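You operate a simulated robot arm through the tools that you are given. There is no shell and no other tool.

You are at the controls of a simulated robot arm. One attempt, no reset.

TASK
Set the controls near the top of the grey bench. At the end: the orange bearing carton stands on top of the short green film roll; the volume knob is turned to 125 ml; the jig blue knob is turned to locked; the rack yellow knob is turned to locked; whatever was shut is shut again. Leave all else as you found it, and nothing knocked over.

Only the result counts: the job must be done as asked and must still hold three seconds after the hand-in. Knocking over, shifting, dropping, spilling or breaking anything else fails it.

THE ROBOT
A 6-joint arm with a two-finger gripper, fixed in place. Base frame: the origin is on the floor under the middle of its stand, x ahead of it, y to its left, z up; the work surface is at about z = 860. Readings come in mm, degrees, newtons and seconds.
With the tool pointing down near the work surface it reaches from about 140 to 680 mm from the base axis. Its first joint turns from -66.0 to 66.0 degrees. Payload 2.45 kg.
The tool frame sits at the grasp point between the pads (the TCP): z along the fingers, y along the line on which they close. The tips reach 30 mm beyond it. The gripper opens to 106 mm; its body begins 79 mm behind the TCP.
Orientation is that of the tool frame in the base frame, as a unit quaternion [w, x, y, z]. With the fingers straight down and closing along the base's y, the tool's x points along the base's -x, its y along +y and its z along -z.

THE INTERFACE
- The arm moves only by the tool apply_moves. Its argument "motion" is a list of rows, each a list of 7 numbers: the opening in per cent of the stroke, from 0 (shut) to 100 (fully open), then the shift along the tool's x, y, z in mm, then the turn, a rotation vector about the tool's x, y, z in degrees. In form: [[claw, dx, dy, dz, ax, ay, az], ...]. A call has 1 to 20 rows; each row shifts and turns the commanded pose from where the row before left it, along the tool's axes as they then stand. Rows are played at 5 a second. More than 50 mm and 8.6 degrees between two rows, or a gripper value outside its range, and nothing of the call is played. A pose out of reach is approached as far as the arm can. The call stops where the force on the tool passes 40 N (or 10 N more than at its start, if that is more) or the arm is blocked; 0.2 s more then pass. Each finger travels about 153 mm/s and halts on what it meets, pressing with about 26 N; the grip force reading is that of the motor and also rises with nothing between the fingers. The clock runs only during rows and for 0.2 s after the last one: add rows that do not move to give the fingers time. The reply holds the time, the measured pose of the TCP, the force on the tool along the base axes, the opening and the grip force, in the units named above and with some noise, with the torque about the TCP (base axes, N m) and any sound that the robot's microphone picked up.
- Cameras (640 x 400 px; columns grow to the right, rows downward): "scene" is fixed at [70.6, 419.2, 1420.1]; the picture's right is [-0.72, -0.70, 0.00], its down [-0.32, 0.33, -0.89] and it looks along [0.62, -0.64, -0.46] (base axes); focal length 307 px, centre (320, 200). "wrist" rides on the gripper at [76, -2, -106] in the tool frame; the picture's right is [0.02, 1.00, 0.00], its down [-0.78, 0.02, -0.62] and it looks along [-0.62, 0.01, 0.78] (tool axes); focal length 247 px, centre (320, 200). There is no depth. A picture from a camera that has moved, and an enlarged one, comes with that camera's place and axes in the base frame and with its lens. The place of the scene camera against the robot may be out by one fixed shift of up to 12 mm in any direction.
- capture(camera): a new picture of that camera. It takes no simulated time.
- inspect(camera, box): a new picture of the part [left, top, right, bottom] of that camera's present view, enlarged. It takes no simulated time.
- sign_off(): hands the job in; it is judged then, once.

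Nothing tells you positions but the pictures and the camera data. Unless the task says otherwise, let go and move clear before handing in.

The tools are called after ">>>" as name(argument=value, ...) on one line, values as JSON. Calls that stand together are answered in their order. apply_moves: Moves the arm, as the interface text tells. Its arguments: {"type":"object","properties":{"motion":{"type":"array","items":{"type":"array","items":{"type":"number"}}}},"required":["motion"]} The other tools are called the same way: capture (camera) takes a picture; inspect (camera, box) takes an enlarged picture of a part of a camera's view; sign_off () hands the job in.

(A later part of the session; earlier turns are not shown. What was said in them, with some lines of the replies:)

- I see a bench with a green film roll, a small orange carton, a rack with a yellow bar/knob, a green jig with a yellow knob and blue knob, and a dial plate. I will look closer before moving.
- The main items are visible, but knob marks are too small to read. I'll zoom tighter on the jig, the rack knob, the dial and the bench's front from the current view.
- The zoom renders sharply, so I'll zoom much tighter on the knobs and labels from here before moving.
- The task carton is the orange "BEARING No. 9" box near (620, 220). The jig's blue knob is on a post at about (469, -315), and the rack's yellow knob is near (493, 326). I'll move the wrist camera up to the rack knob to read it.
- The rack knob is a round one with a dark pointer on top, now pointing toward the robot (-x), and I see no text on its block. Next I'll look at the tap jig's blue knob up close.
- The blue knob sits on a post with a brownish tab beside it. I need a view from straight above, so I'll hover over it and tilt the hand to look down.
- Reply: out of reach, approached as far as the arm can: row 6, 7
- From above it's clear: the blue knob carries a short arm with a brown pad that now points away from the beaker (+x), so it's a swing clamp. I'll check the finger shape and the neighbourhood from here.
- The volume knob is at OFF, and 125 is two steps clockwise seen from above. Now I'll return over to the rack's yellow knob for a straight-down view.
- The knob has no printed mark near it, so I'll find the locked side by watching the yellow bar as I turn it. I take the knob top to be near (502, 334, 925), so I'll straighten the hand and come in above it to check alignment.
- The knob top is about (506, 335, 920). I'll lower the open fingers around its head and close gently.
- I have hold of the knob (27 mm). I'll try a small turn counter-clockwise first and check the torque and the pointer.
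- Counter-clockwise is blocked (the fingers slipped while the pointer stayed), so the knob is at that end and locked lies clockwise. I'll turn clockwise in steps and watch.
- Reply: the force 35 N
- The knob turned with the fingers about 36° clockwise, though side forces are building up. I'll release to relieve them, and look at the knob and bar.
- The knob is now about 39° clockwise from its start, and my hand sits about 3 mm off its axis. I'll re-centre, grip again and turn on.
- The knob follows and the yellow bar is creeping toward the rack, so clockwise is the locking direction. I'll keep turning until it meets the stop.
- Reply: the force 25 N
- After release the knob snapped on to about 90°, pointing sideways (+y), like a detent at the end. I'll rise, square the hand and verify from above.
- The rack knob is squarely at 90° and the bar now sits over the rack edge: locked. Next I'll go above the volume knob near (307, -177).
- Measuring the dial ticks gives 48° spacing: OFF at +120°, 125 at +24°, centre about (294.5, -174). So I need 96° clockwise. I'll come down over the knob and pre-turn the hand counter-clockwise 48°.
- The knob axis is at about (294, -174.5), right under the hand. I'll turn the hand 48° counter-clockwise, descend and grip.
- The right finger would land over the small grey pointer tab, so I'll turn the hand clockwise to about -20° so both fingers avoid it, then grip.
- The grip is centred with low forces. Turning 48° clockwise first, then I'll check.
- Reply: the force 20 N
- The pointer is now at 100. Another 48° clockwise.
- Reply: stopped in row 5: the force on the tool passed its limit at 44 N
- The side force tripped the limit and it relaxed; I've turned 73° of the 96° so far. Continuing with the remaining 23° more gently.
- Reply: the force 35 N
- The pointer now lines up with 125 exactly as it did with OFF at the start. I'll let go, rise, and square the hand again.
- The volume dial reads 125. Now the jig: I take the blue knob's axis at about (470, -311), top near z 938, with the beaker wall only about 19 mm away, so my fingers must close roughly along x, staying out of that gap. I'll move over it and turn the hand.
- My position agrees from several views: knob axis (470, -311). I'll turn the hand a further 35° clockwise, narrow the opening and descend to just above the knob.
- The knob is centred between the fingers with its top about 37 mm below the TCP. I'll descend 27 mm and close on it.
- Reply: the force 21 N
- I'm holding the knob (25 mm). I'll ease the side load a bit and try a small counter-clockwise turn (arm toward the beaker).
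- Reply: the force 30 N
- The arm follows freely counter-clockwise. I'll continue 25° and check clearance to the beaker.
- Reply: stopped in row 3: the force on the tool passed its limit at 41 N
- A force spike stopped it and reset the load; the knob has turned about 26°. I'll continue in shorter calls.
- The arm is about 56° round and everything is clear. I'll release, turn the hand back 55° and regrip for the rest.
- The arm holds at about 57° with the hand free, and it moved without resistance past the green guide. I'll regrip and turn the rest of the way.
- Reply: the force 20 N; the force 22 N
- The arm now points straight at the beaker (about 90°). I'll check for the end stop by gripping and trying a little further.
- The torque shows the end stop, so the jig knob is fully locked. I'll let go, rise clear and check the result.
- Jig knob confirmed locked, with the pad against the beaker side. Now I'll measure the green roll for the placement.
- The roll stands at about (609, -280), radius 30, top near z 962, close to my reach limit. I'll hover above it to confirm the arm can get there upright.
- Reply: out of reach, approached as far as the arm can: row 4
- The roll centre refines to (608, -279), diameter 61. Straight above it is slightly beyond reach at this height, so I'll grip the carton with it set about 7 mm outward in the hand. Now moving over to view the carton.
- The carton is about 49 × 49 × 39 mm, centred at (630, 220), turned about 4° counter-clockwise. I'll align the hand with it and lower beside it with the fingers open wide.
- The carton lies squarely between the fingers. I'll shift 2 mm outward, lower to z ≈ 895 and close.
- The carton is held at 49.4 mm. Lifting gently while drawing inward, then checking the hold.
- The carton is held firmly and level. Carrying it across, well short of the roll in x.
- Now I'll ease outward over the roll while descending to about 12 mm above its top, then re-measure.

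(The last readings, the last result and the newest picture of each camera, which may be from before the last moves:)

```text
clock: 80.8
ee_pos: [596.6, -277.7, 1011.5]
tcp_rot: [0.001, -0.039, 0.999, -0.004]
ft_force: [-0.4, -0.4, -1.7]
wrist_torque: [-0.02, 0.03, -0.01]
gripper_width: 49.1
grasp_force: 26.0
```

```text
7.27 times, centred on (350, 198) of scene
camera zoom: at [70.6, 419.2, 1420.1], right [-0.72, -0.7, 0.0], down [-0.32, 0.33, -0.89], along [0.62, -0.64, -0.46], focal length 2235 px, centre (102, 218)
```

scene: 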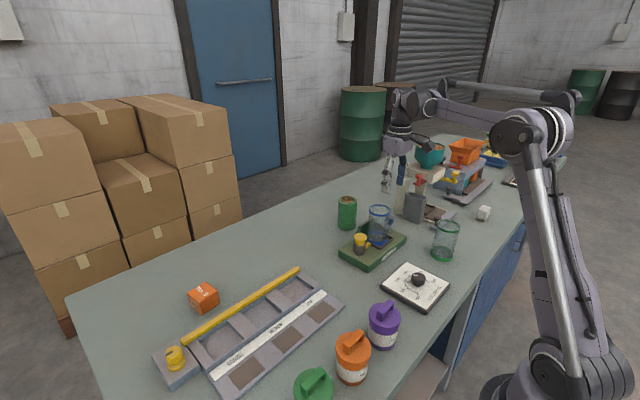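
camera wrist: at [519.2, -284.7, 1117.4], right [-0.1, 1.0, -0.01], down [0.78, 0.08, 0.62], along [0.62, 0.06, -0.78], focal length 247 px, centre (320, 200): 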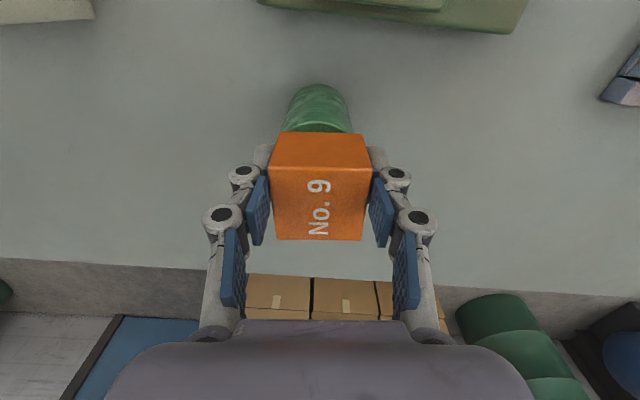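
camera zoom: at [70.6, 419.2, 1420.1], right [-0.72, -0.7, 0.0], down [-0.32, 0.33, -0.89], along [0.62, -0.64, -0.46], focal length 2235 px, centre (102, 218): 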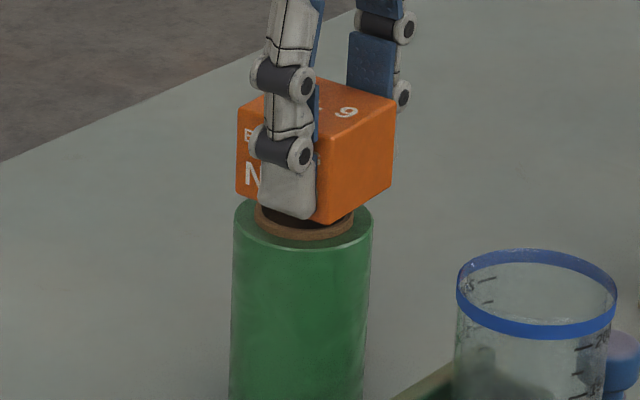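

The carton is about 16 mm above the core and needs roughly 5 mm more outward and 1.5 mm sideways to be centred. Adjusting, then re-measuring.

>>> apply_moves(motion=[[36, -2.5, -0.8, 3, 0, 0, 0], [36, -2.5, -0.7, 3, 0, 0, 0], [36, 0, 0, 0, 0, 0, 0], [36, 0, 0, 0, 0, 0, 0]])

>>> inspect(camera="wrist", box=[250, 70, 390, 210])

>>> inspect(camera="scene", box=[325, 170, 375, 225])

```text
clock: 81.8
ee_pos: [600.5, -279.8, 1006.3]
tcp_rot: [0.001, -0.039, 0.999, -0.003]
ft_force: [-0.3, -0.2, -0.7]
wrist_torque: [0.0, 0.02, -0.01]
gripper_width: 49.3
grasp_force: 26.4
```

```text
2.86 times, centred on (320, 140) of wrist
camera zoom: at [523.7, -287.0, 1112.9], right [-0.1, 1.0, -0.01], down [0.78, 0.08, 0.62], along [0.62, 0.06, -0.78], focal length 706 px, centre (320, 371)
```

zoom: 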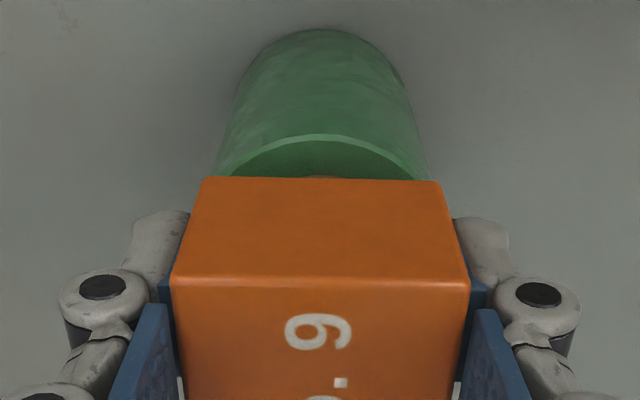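

```text
7.27 times, centred on (350, 198) of scene
camera zoom: at [70.6, 419.2, 1420.1], right [-0.72, -0.7, 0.0], down [-0.32, 0.33, -0.89], along [0.62, -0.64, -0.46], focal length 2235 px, centre (102, 218)
```

zoom: 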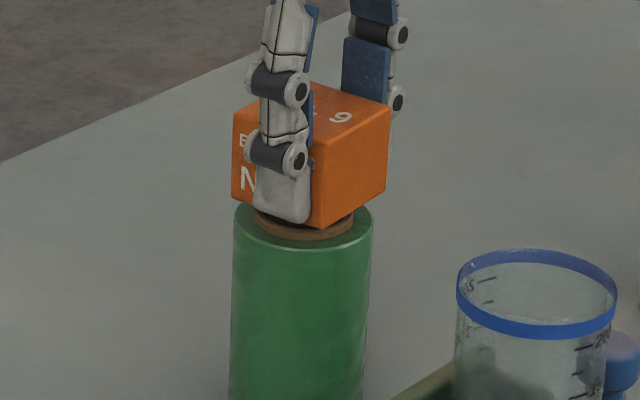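

Almost centred now. A final 2 mm outward and I'll lower in small steps, watching for contact.

>>> apply_moves(motion=[[36, -2, 0.4, 2, 0, 0, 0], [36, 0, 0, 3, 0, 0, 0], [36, 0, 0, 0, 0, 0, 0], [36, 0, 0, 0, 0, 0, 0]])

>>> inspect(camera="scene", box=[325, 170, 375, 225])

>>> inspect(camera="wrist", box=[250, 70, 390, 210])

```text
clock: 82.8
ee_pos: [603.2, -280.0, 1000.3]
tcp_rot: [0.001, -0.038, 0.999, -0.004]
ft_force: [-0.1, 0.7, -1.5]
wrist_torque: [-0.02, -0.02, -0.04]
gripper_width: 49.4
grasp_force: 26.7
```

```text
7.27 times, centred on (350, 198) of scene
camera zoom: at [70.6, 419.2, 1420.1], right [-0.72, -0.7, 0.0], down [-0.32, 0.33, -0.89], along [0.62, -0.64, -0.46], focal length 2235 px, centre (102, 218)
```

zoom: 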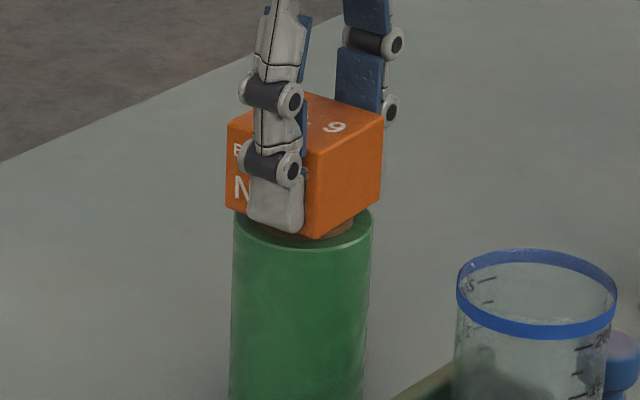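

```text
2.86 times, centred on (320, 140) of wrist
camera zoom: at [526.2, -286.2, 1107.7], right [-0.1, 1.0, -0.01], down [0.78, 0.08, 0.62], along [0.62, 0.06, -0.78], focal length 706 px, centre (320, 371)
```

zoom: 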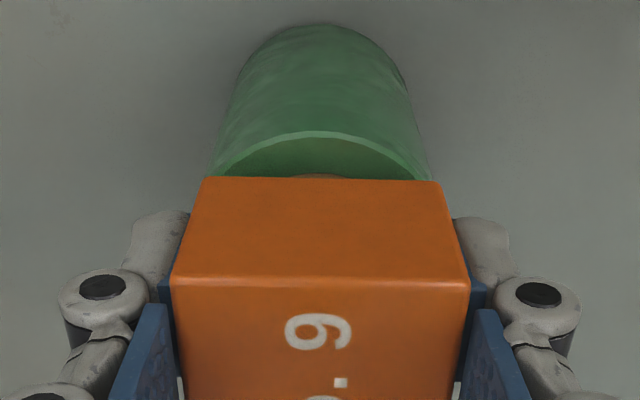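

>>> apply_moves(motion=[[36, 0, 0, 1.5, 0, 0, 0], [36, 0, 0, 1.5, 0, 0, 0], [36, 0, 0, 0, 0, 0, 0]])

>>> apply_moves(motion=[[36, 0, 0, 1, 0, 0, 0], [36, 0, 0, 0, 0, 0, 0]])

>>> inspect(camera="scene", box=[325, 170, 375, 225])

```text
clock: 83.6
ee_pos: [602.4, -279.8, 1000.0]
tcp_rot: [0.001, -0.038, 0.999, -0.003]
ft_force: [1.0, -0.2, 2.1]
wrist_torque: [0.07, -0.05, -0.03]
gripper_width: 49.2
grasp_force: 26.1
```

```text
clock: 84.2
ee_pos: [602.4, -279.7, 997.7]
tcp_rot: [0.001, -0.039, 0.999, -0.004]
ft_force: [3.8, 2.4, 21.2]
wrist_torque: [0.14, -0.26, 0.01]
gripper_width: 49.6
grasp_force: 26.0
```

```text
7.27 times, centred on (350, 198) of scene
camera zoom: at [70.2, 419.4, 1420.0], right [-0.72, -0.7, 0.0], down [-0.32, 0.33, -0.89], along [0.62, -0.64, -0.46], focal length 2235 px, centre (102, 218)
```

zoom: 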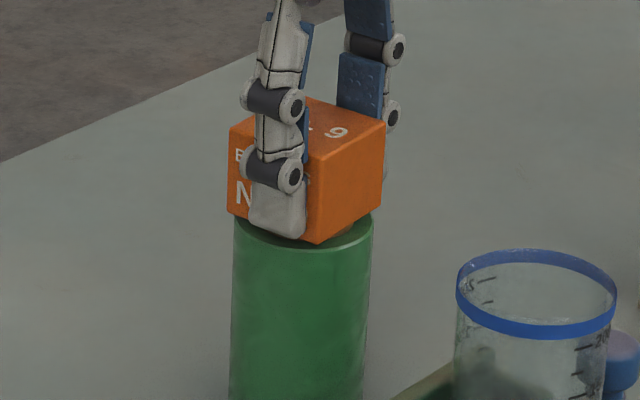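

Contact with the core at 21 N. I'll ease up slightly, then open the fingers gradually.

>>> apply_moves(motion=[[36, 0, 0, -0.8, 0, 0, 0], [36, 0, 0, 0, 0, 0, 0]])

```text
clock: 84.8
ee_pos: [603.0, -280.5, 998.9]
tcp_rot: [0.001, -0.039, 0.999, -0.003]
ft_force: [0.6, 4.3, 13.6]
wrist_torque: [0.18, -0.15, 0.07]
gripper_width: 49.2
grasp_force: 26.0
```

>>> apply_moves(motion=[[36, 0, 0, -0.5, 0, 0, 0], [36, 0, 0, 0, 0, 0, 0]])

>>> inspect(camera="scene", box=[325, 170, 375, 225])

```text
clock: 85.4
ee_pos: [602.2, -281.0, 998.8]
tcp_rot: [0.0, -0.037, 0.999, -0.003]
ft_force: [0.1, 2.8, 6.8]
wrist_torque: [0.09, -0.01, 0.03]
gripper_width: 49.3
grasp_force: 26.2
```

```text
7.27 times, centred on (350, 198) of scene
camera zoom: at [70.4, 419.3, 1420.1], right [-0.72, -0.7, 0.0], down [-0.32, 0.33, -0.89], along [0.62, -0.64, -0.46], focal length 2235 px, centre (102, 218)
```

zoom: 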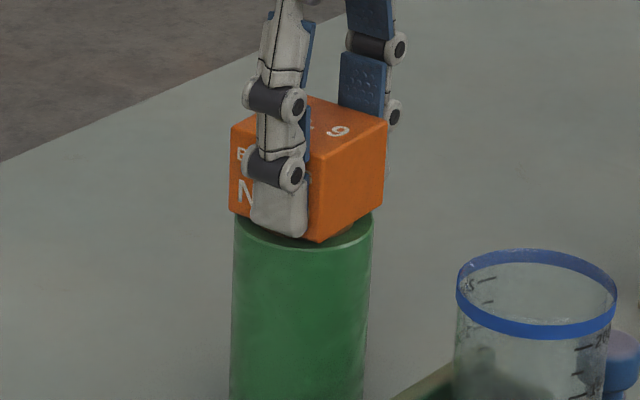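

Light contact now. Opening the fingers gradually.

>>> apply_moves(motion=[[48, 0, 0, 0, 0, 0, 0], [50, 0, 0, 0, 0, 0, 0], [54, 0, 0, 0, 0, 0, 0], [60, 0, 0, 0, 0, 0, 0], [68, 0, 0, 0, 0, 0, 0], [76, 0, 0, 0, 0, 0, 0], [76, 0, 0, 0, 0, 0, 0]])

>>> inspect(camera="scene", box=[310, 160, 390, 250])

>>> capture(camera="wrist")

```text
clock: 87.0
ee_pos: [602.4, -281.4, 999.0]
tcp_rot: [0.001, -0.039, 0.999, -0.003]
ft_force: [-0.2, -0.6, 0.3]
wrist_torque: [0.0, -0.03, -0.02]
gripper_width: 80.8
grasp_force: 0.1
```

```text
4.44 times, centred on (350, 205) of scene
camera zoom: at [70.6, 419.2, 1420.1], right [-0.72, -0.7, 0.0], down [-0.32, 0.33, -0.89], along [0.62, -0.64, -0.46], focal length 1366 px, centre (187, 178)
```

zoom: 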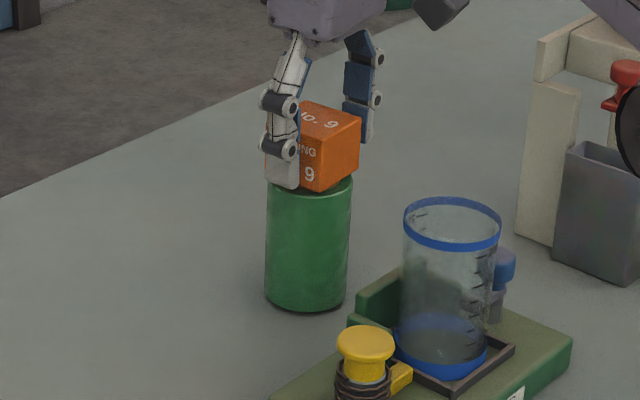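

```text
taken
camera wrist: at [525.7, -287.6, 1105.3], right [-0.1, 1.0, -0.01], down [0.78, 0.08, 0.62], along [0.62, 0.06, -0.78], focal length 247 px, centre (320, 200)
```

wrist: 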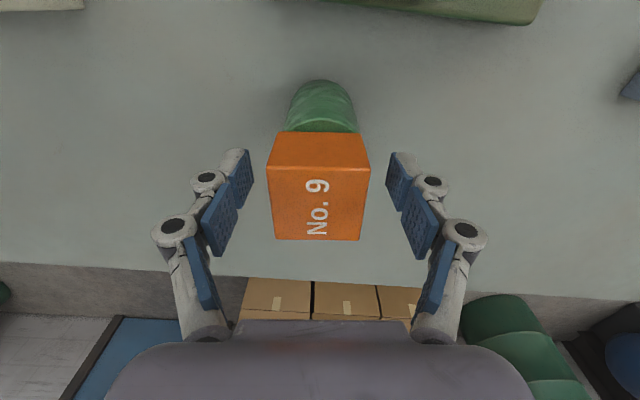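

Released without disturbing it. Backing away inward and upward along the carton's sides.

>>> apply_moves(motion=[[76, 8, 0, -8, 0, 0, 0], [76, 15, 0, -20, 0, 0, 0], [76, 20, 0, -30, 0, 0, 0], [76, 30, 0, -30, 0, 0, 0], [76, 30, 0, -20, 0, 0, 0], [76, 0, 0, 0, 0, 0, 0]])

>>> capture(camera="wrist")

>>> inspect(camera="scene", box=[310, 160, 390, 250])

>>> capture(camera="scene")

```text
clock: 88.4
ee_pos: [496.4, -285.9, 1106.7]
tcp_rot: [0.001, -0.039, 0.999, -0.004]
ft_force: [0.7, -0.9, 0.2]
wrist_torque: [-0.01, -0.01, 0.01]
gripper_width: 80.6
grasp_force: 0.1
```

```text
taken
camera wrist: at [419.4, -293.7, 1213.3], right [-0.1, 1.0, -0.01], down [0.78, 0.08, 0.62], along [0.62, 0.06, -0.78], focal length 247 px, centre (320, 200)
```

wrist: 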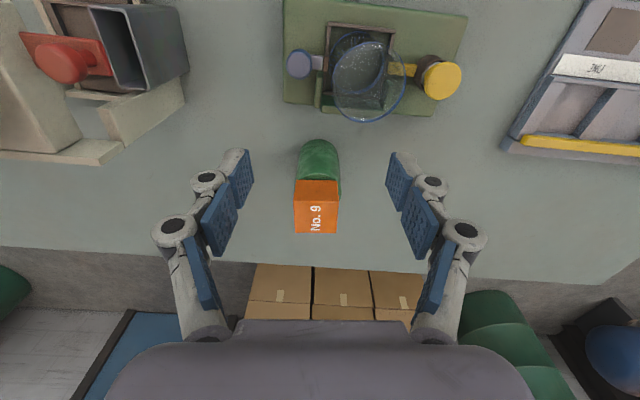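

```text
4.44 times, centred on (350, 205) of scene
camera zoom: at [70.5, 419.2, 1420.1], right [-0.72, -0.7, 0.0], down [-0.32, 0.33, -0.89], along [0.62, -0.64, -0.46], focal length 1366 px, centre (187, 178)
```

zoom: 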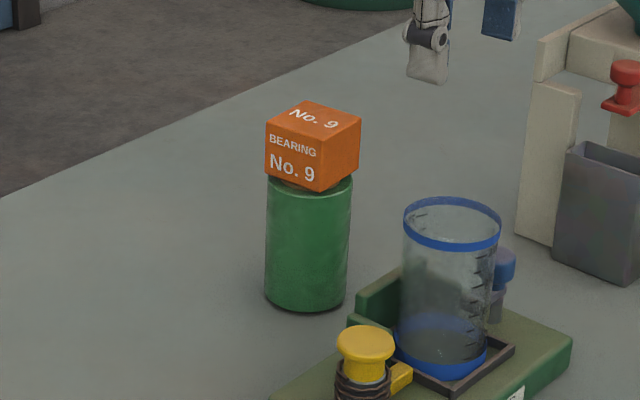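

```text
taken
```

scene: 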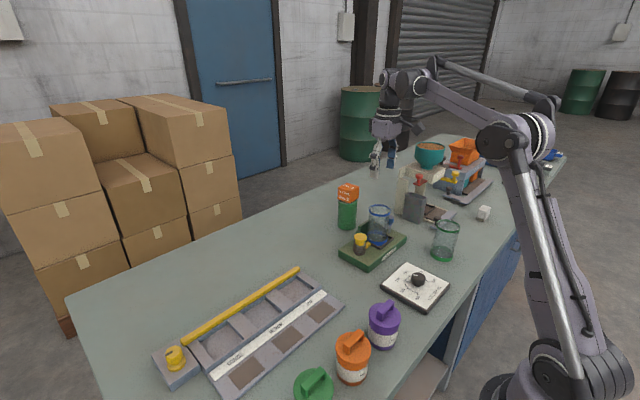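

The carton stands level and centred on the roll. I'll check the three controls and the surroundings once more before handing in.

>>> inspect(camera="scene", box=[380, 255, 450, 310])

>>> inspect(camera="scene", box=[140, 250, 360, 390])

>>> inspect(camera="scene", box=[320, 180, 480, 310])

>>> inspect(camera="scene", box=[380, 120, 580, 230])

>>> inspect(camera="wrist", box=[270, 20, 370, 120])

>>> inspect(camera="wrist", box=[280, 130, 360, 240])

```text
7.27 times, centred on (415, 282) of scene
camera zoom: at [70.5, 419.2, 1420.1], right [-0.72, -0.7, 0.0], down [-0.32, 0.33, -0.89], along [0.62, -0.64, -0.46], focal length 2235 px, centre (-371, -400)
```

zoom: 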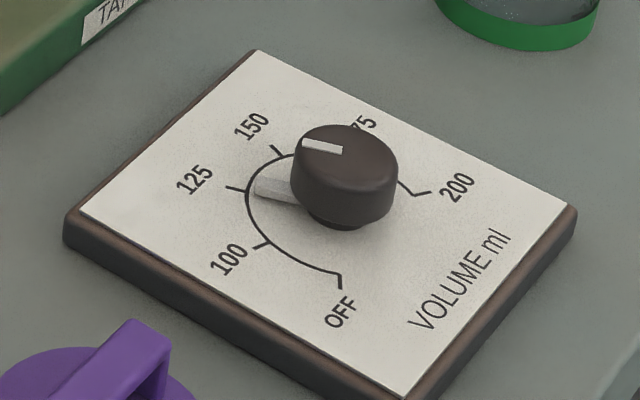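

```text
2.86 times, centred on (250, 320) of scene
camera zoom: at [70.5, 419.2, 1420.1], right [-0.72, -0.7, 0.0], down [-0.32, 0.33, -0.89], along [0.62, -0.64, -0.46], focal length 878 px, centre (520, -143)
```

zoom: 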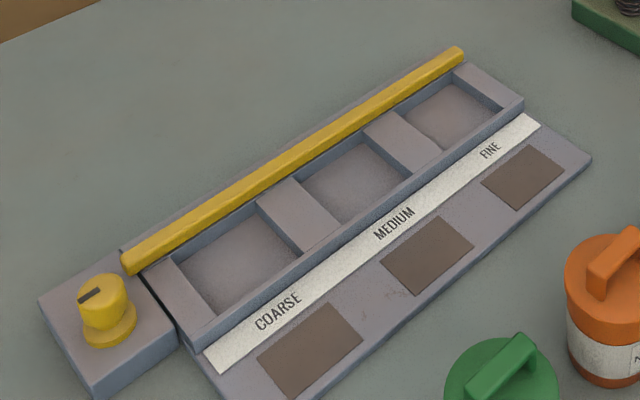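

```text
3.08 times, centred on (400, 245) of scene
camera zoom: at [70.5, 419.2, 1420.1], right [-0.72, -0.7, 0.0], down [-0.32, 0.33, -0.89], along [0.62, -0.64, -0.46], focal length 946 px, centre (74, 62)
```

zoom: 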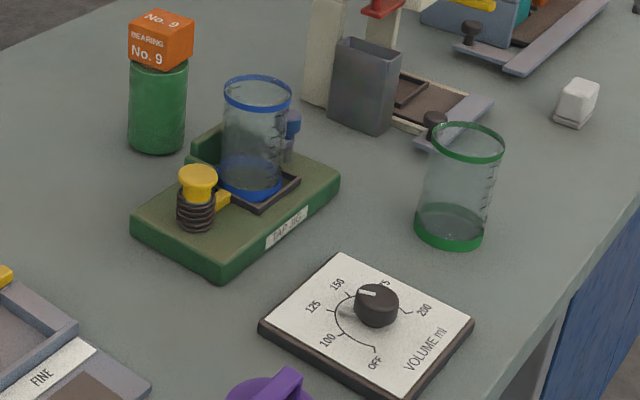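

```text
3.20 times, centred on (480, 175) of scene
camera zoom: at [70.5, 419.2, 1420.1], right [-0.72, -0.7, 0.0], down [-0.32, 0.33, -0.89], along [0.62, -0.64, -0.46], focal length 983 px, centre (-192, 280)
```

zoom: 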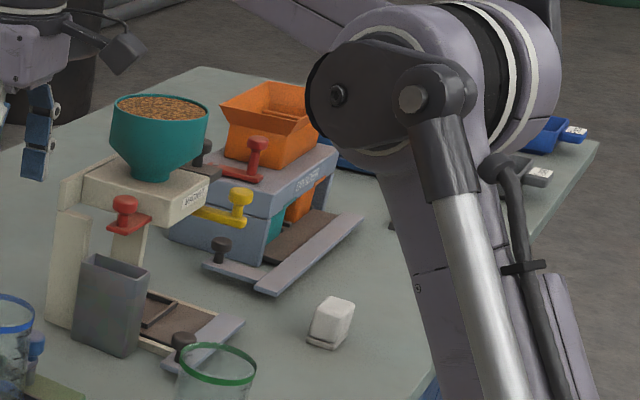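

```text
4.00 times, centred on (320, 70) of wrist
camera zoom: at [419.4, -293.7, 1213.3], right [-0.1, 1.0, -0.01], down [0.78, 0.08, 0.62], along [0.62, 0.06, -0.78], focal length 988 px, centre (320, 720)
```

zoom: 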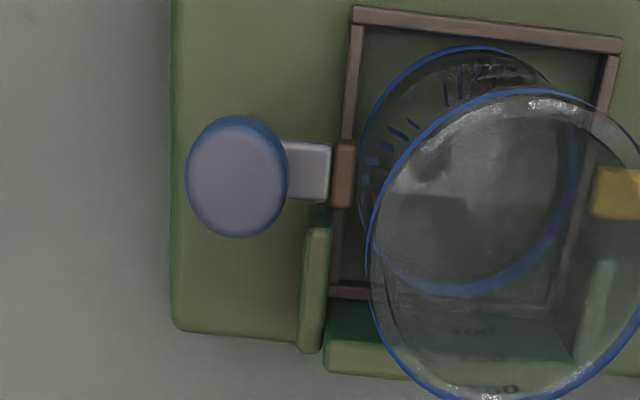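

```text
3.64 times, centred on (320, 185) of wrist
camera zoom: at [419.4, -293.7, 1213.3], right [-0.1, 1.0, -0.01], down [0.78, 0.08, 0.62], along [0.62, 0.06, -0.78], focal length 898 px, centre (320, 254)
```

zoom: 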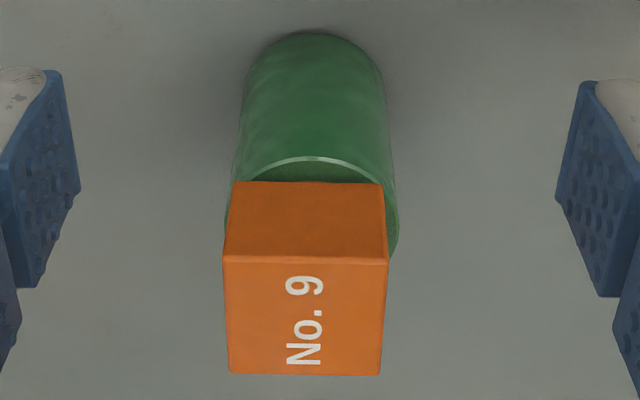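

All three controls read correctly and the carton stands steady, with nothing else displaced. I'll withdraw the hand higher and away, then confirm the stack has stayed put.

>>> apply_moves(motion=[[76, 5, 0, -35, 0, 0, 0], [76, 10, 5, -35, 0, 0, 0], [76, 20, 25, -30, 0, 0, 0], [76, 25, 35, -20, 0, 0, 0], [76, 25, 40, 0, 0, 0, 0], [76, 10, 40, 0, 0, 0, 0], [76, 0, 0, 0, 0, 0, 0], [76, 0, 0, 0, 0, 0, 0], [76, 0, 0, 0, 0, 0, 0], [76, 0, 0, 0, 0, 0, 0], [76, 0, 0, 0, 0, 0, 0], [76, 0, 0, 0, 0, 0, 0]])

>>> capture(camera="scene")

>>> capture(camera="wrist")

>>> inspect(camera="wrist", box=[250, 0, 400, 90])

```text
clock: 91.0
ee_pos: [391.9, -147.0, 1225.9]
tcp_rot: [0.001, -0.038, 0.999, -0.004]
ft_force: [1.0, 0.1, -0.1]
wrist_torque: [-0.01, 0.0, -0.02]
gripper_width: 80.3
grasp_force: 0.2
```

```text
taken
```

scene: 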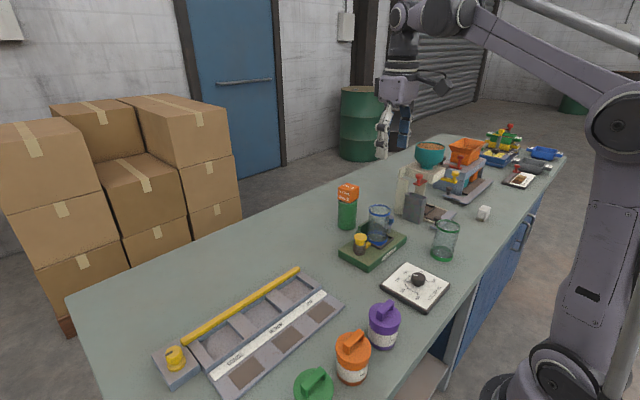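

```text
taken
camera wrist: at [314.2, -153.4, 1332.1], right [-0.1, 1.0, -0.01], down [0.78, 0.08, 0.62], along [0.62, 0.06, -0.78], focal length 247 px, centre (320, 200)
```

wrist: 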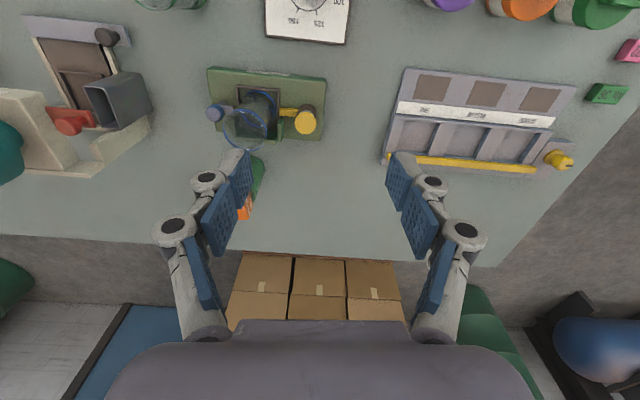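

```text
4.27 times, centred on (325, 45) of wrist
camera zoom: at [314.2, -153.4, 1332.1], right [-0.1, 1.0, -0.01], down [0.78, 0.08, 0.62], along [0.62, 0.06, -0.78], focal length 1054 px, centre (299, 861)
```

zoom: 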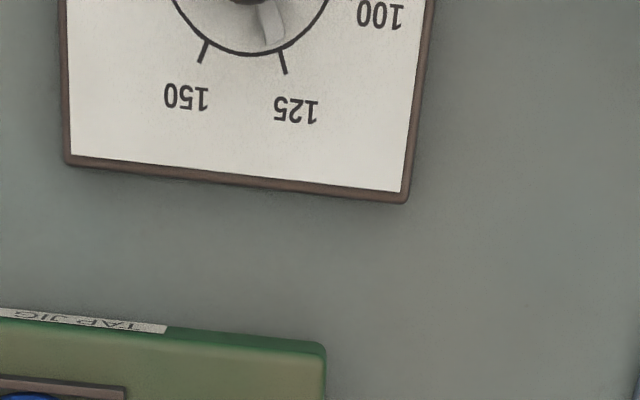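

Everything looks right. The carton is steady on the green roll, the volume pointer is on 125, the jig's blue knob and the rack's yellow knob are both at their locked stops, and the hand is clear, so I'm handing in.

>>> sign_off()

```text
The job is handed in.
```

I handed the job in with all four settings made. The sign-off only confirmed receipt, so I don't know how it was judged.

- **Carton:** the orange "BEARING No. 9" carton stands level on the green film roll, about 1 mm off centre. I saw no other green roll on the bench, so I took this one to be the short one.
- **Volume knob:** I turned it from OFF to 125 ml. The pointer lines up with the 125 tick to within about a degree.
- **Jig blue knob:** I turned it a quarter turn to its end stop, so its arm now points at the beaker. Nothing is marked "locked", so I took the stop on the beaker side as locked.
- **Rack yellow knob:** I turned it a quarter turn clockwise from its starting stop, and the yellow bar moved over the rack edge. It has no printed mark either. I took this as locked because the bar moved and the knob settled squarely at 90°. I didn't push against the far stop to confirm it.

I opened nothing, so there was nothing to shut again. In the last pictures nothing else had been moved or knocked over, and the arm was clear of the bench.
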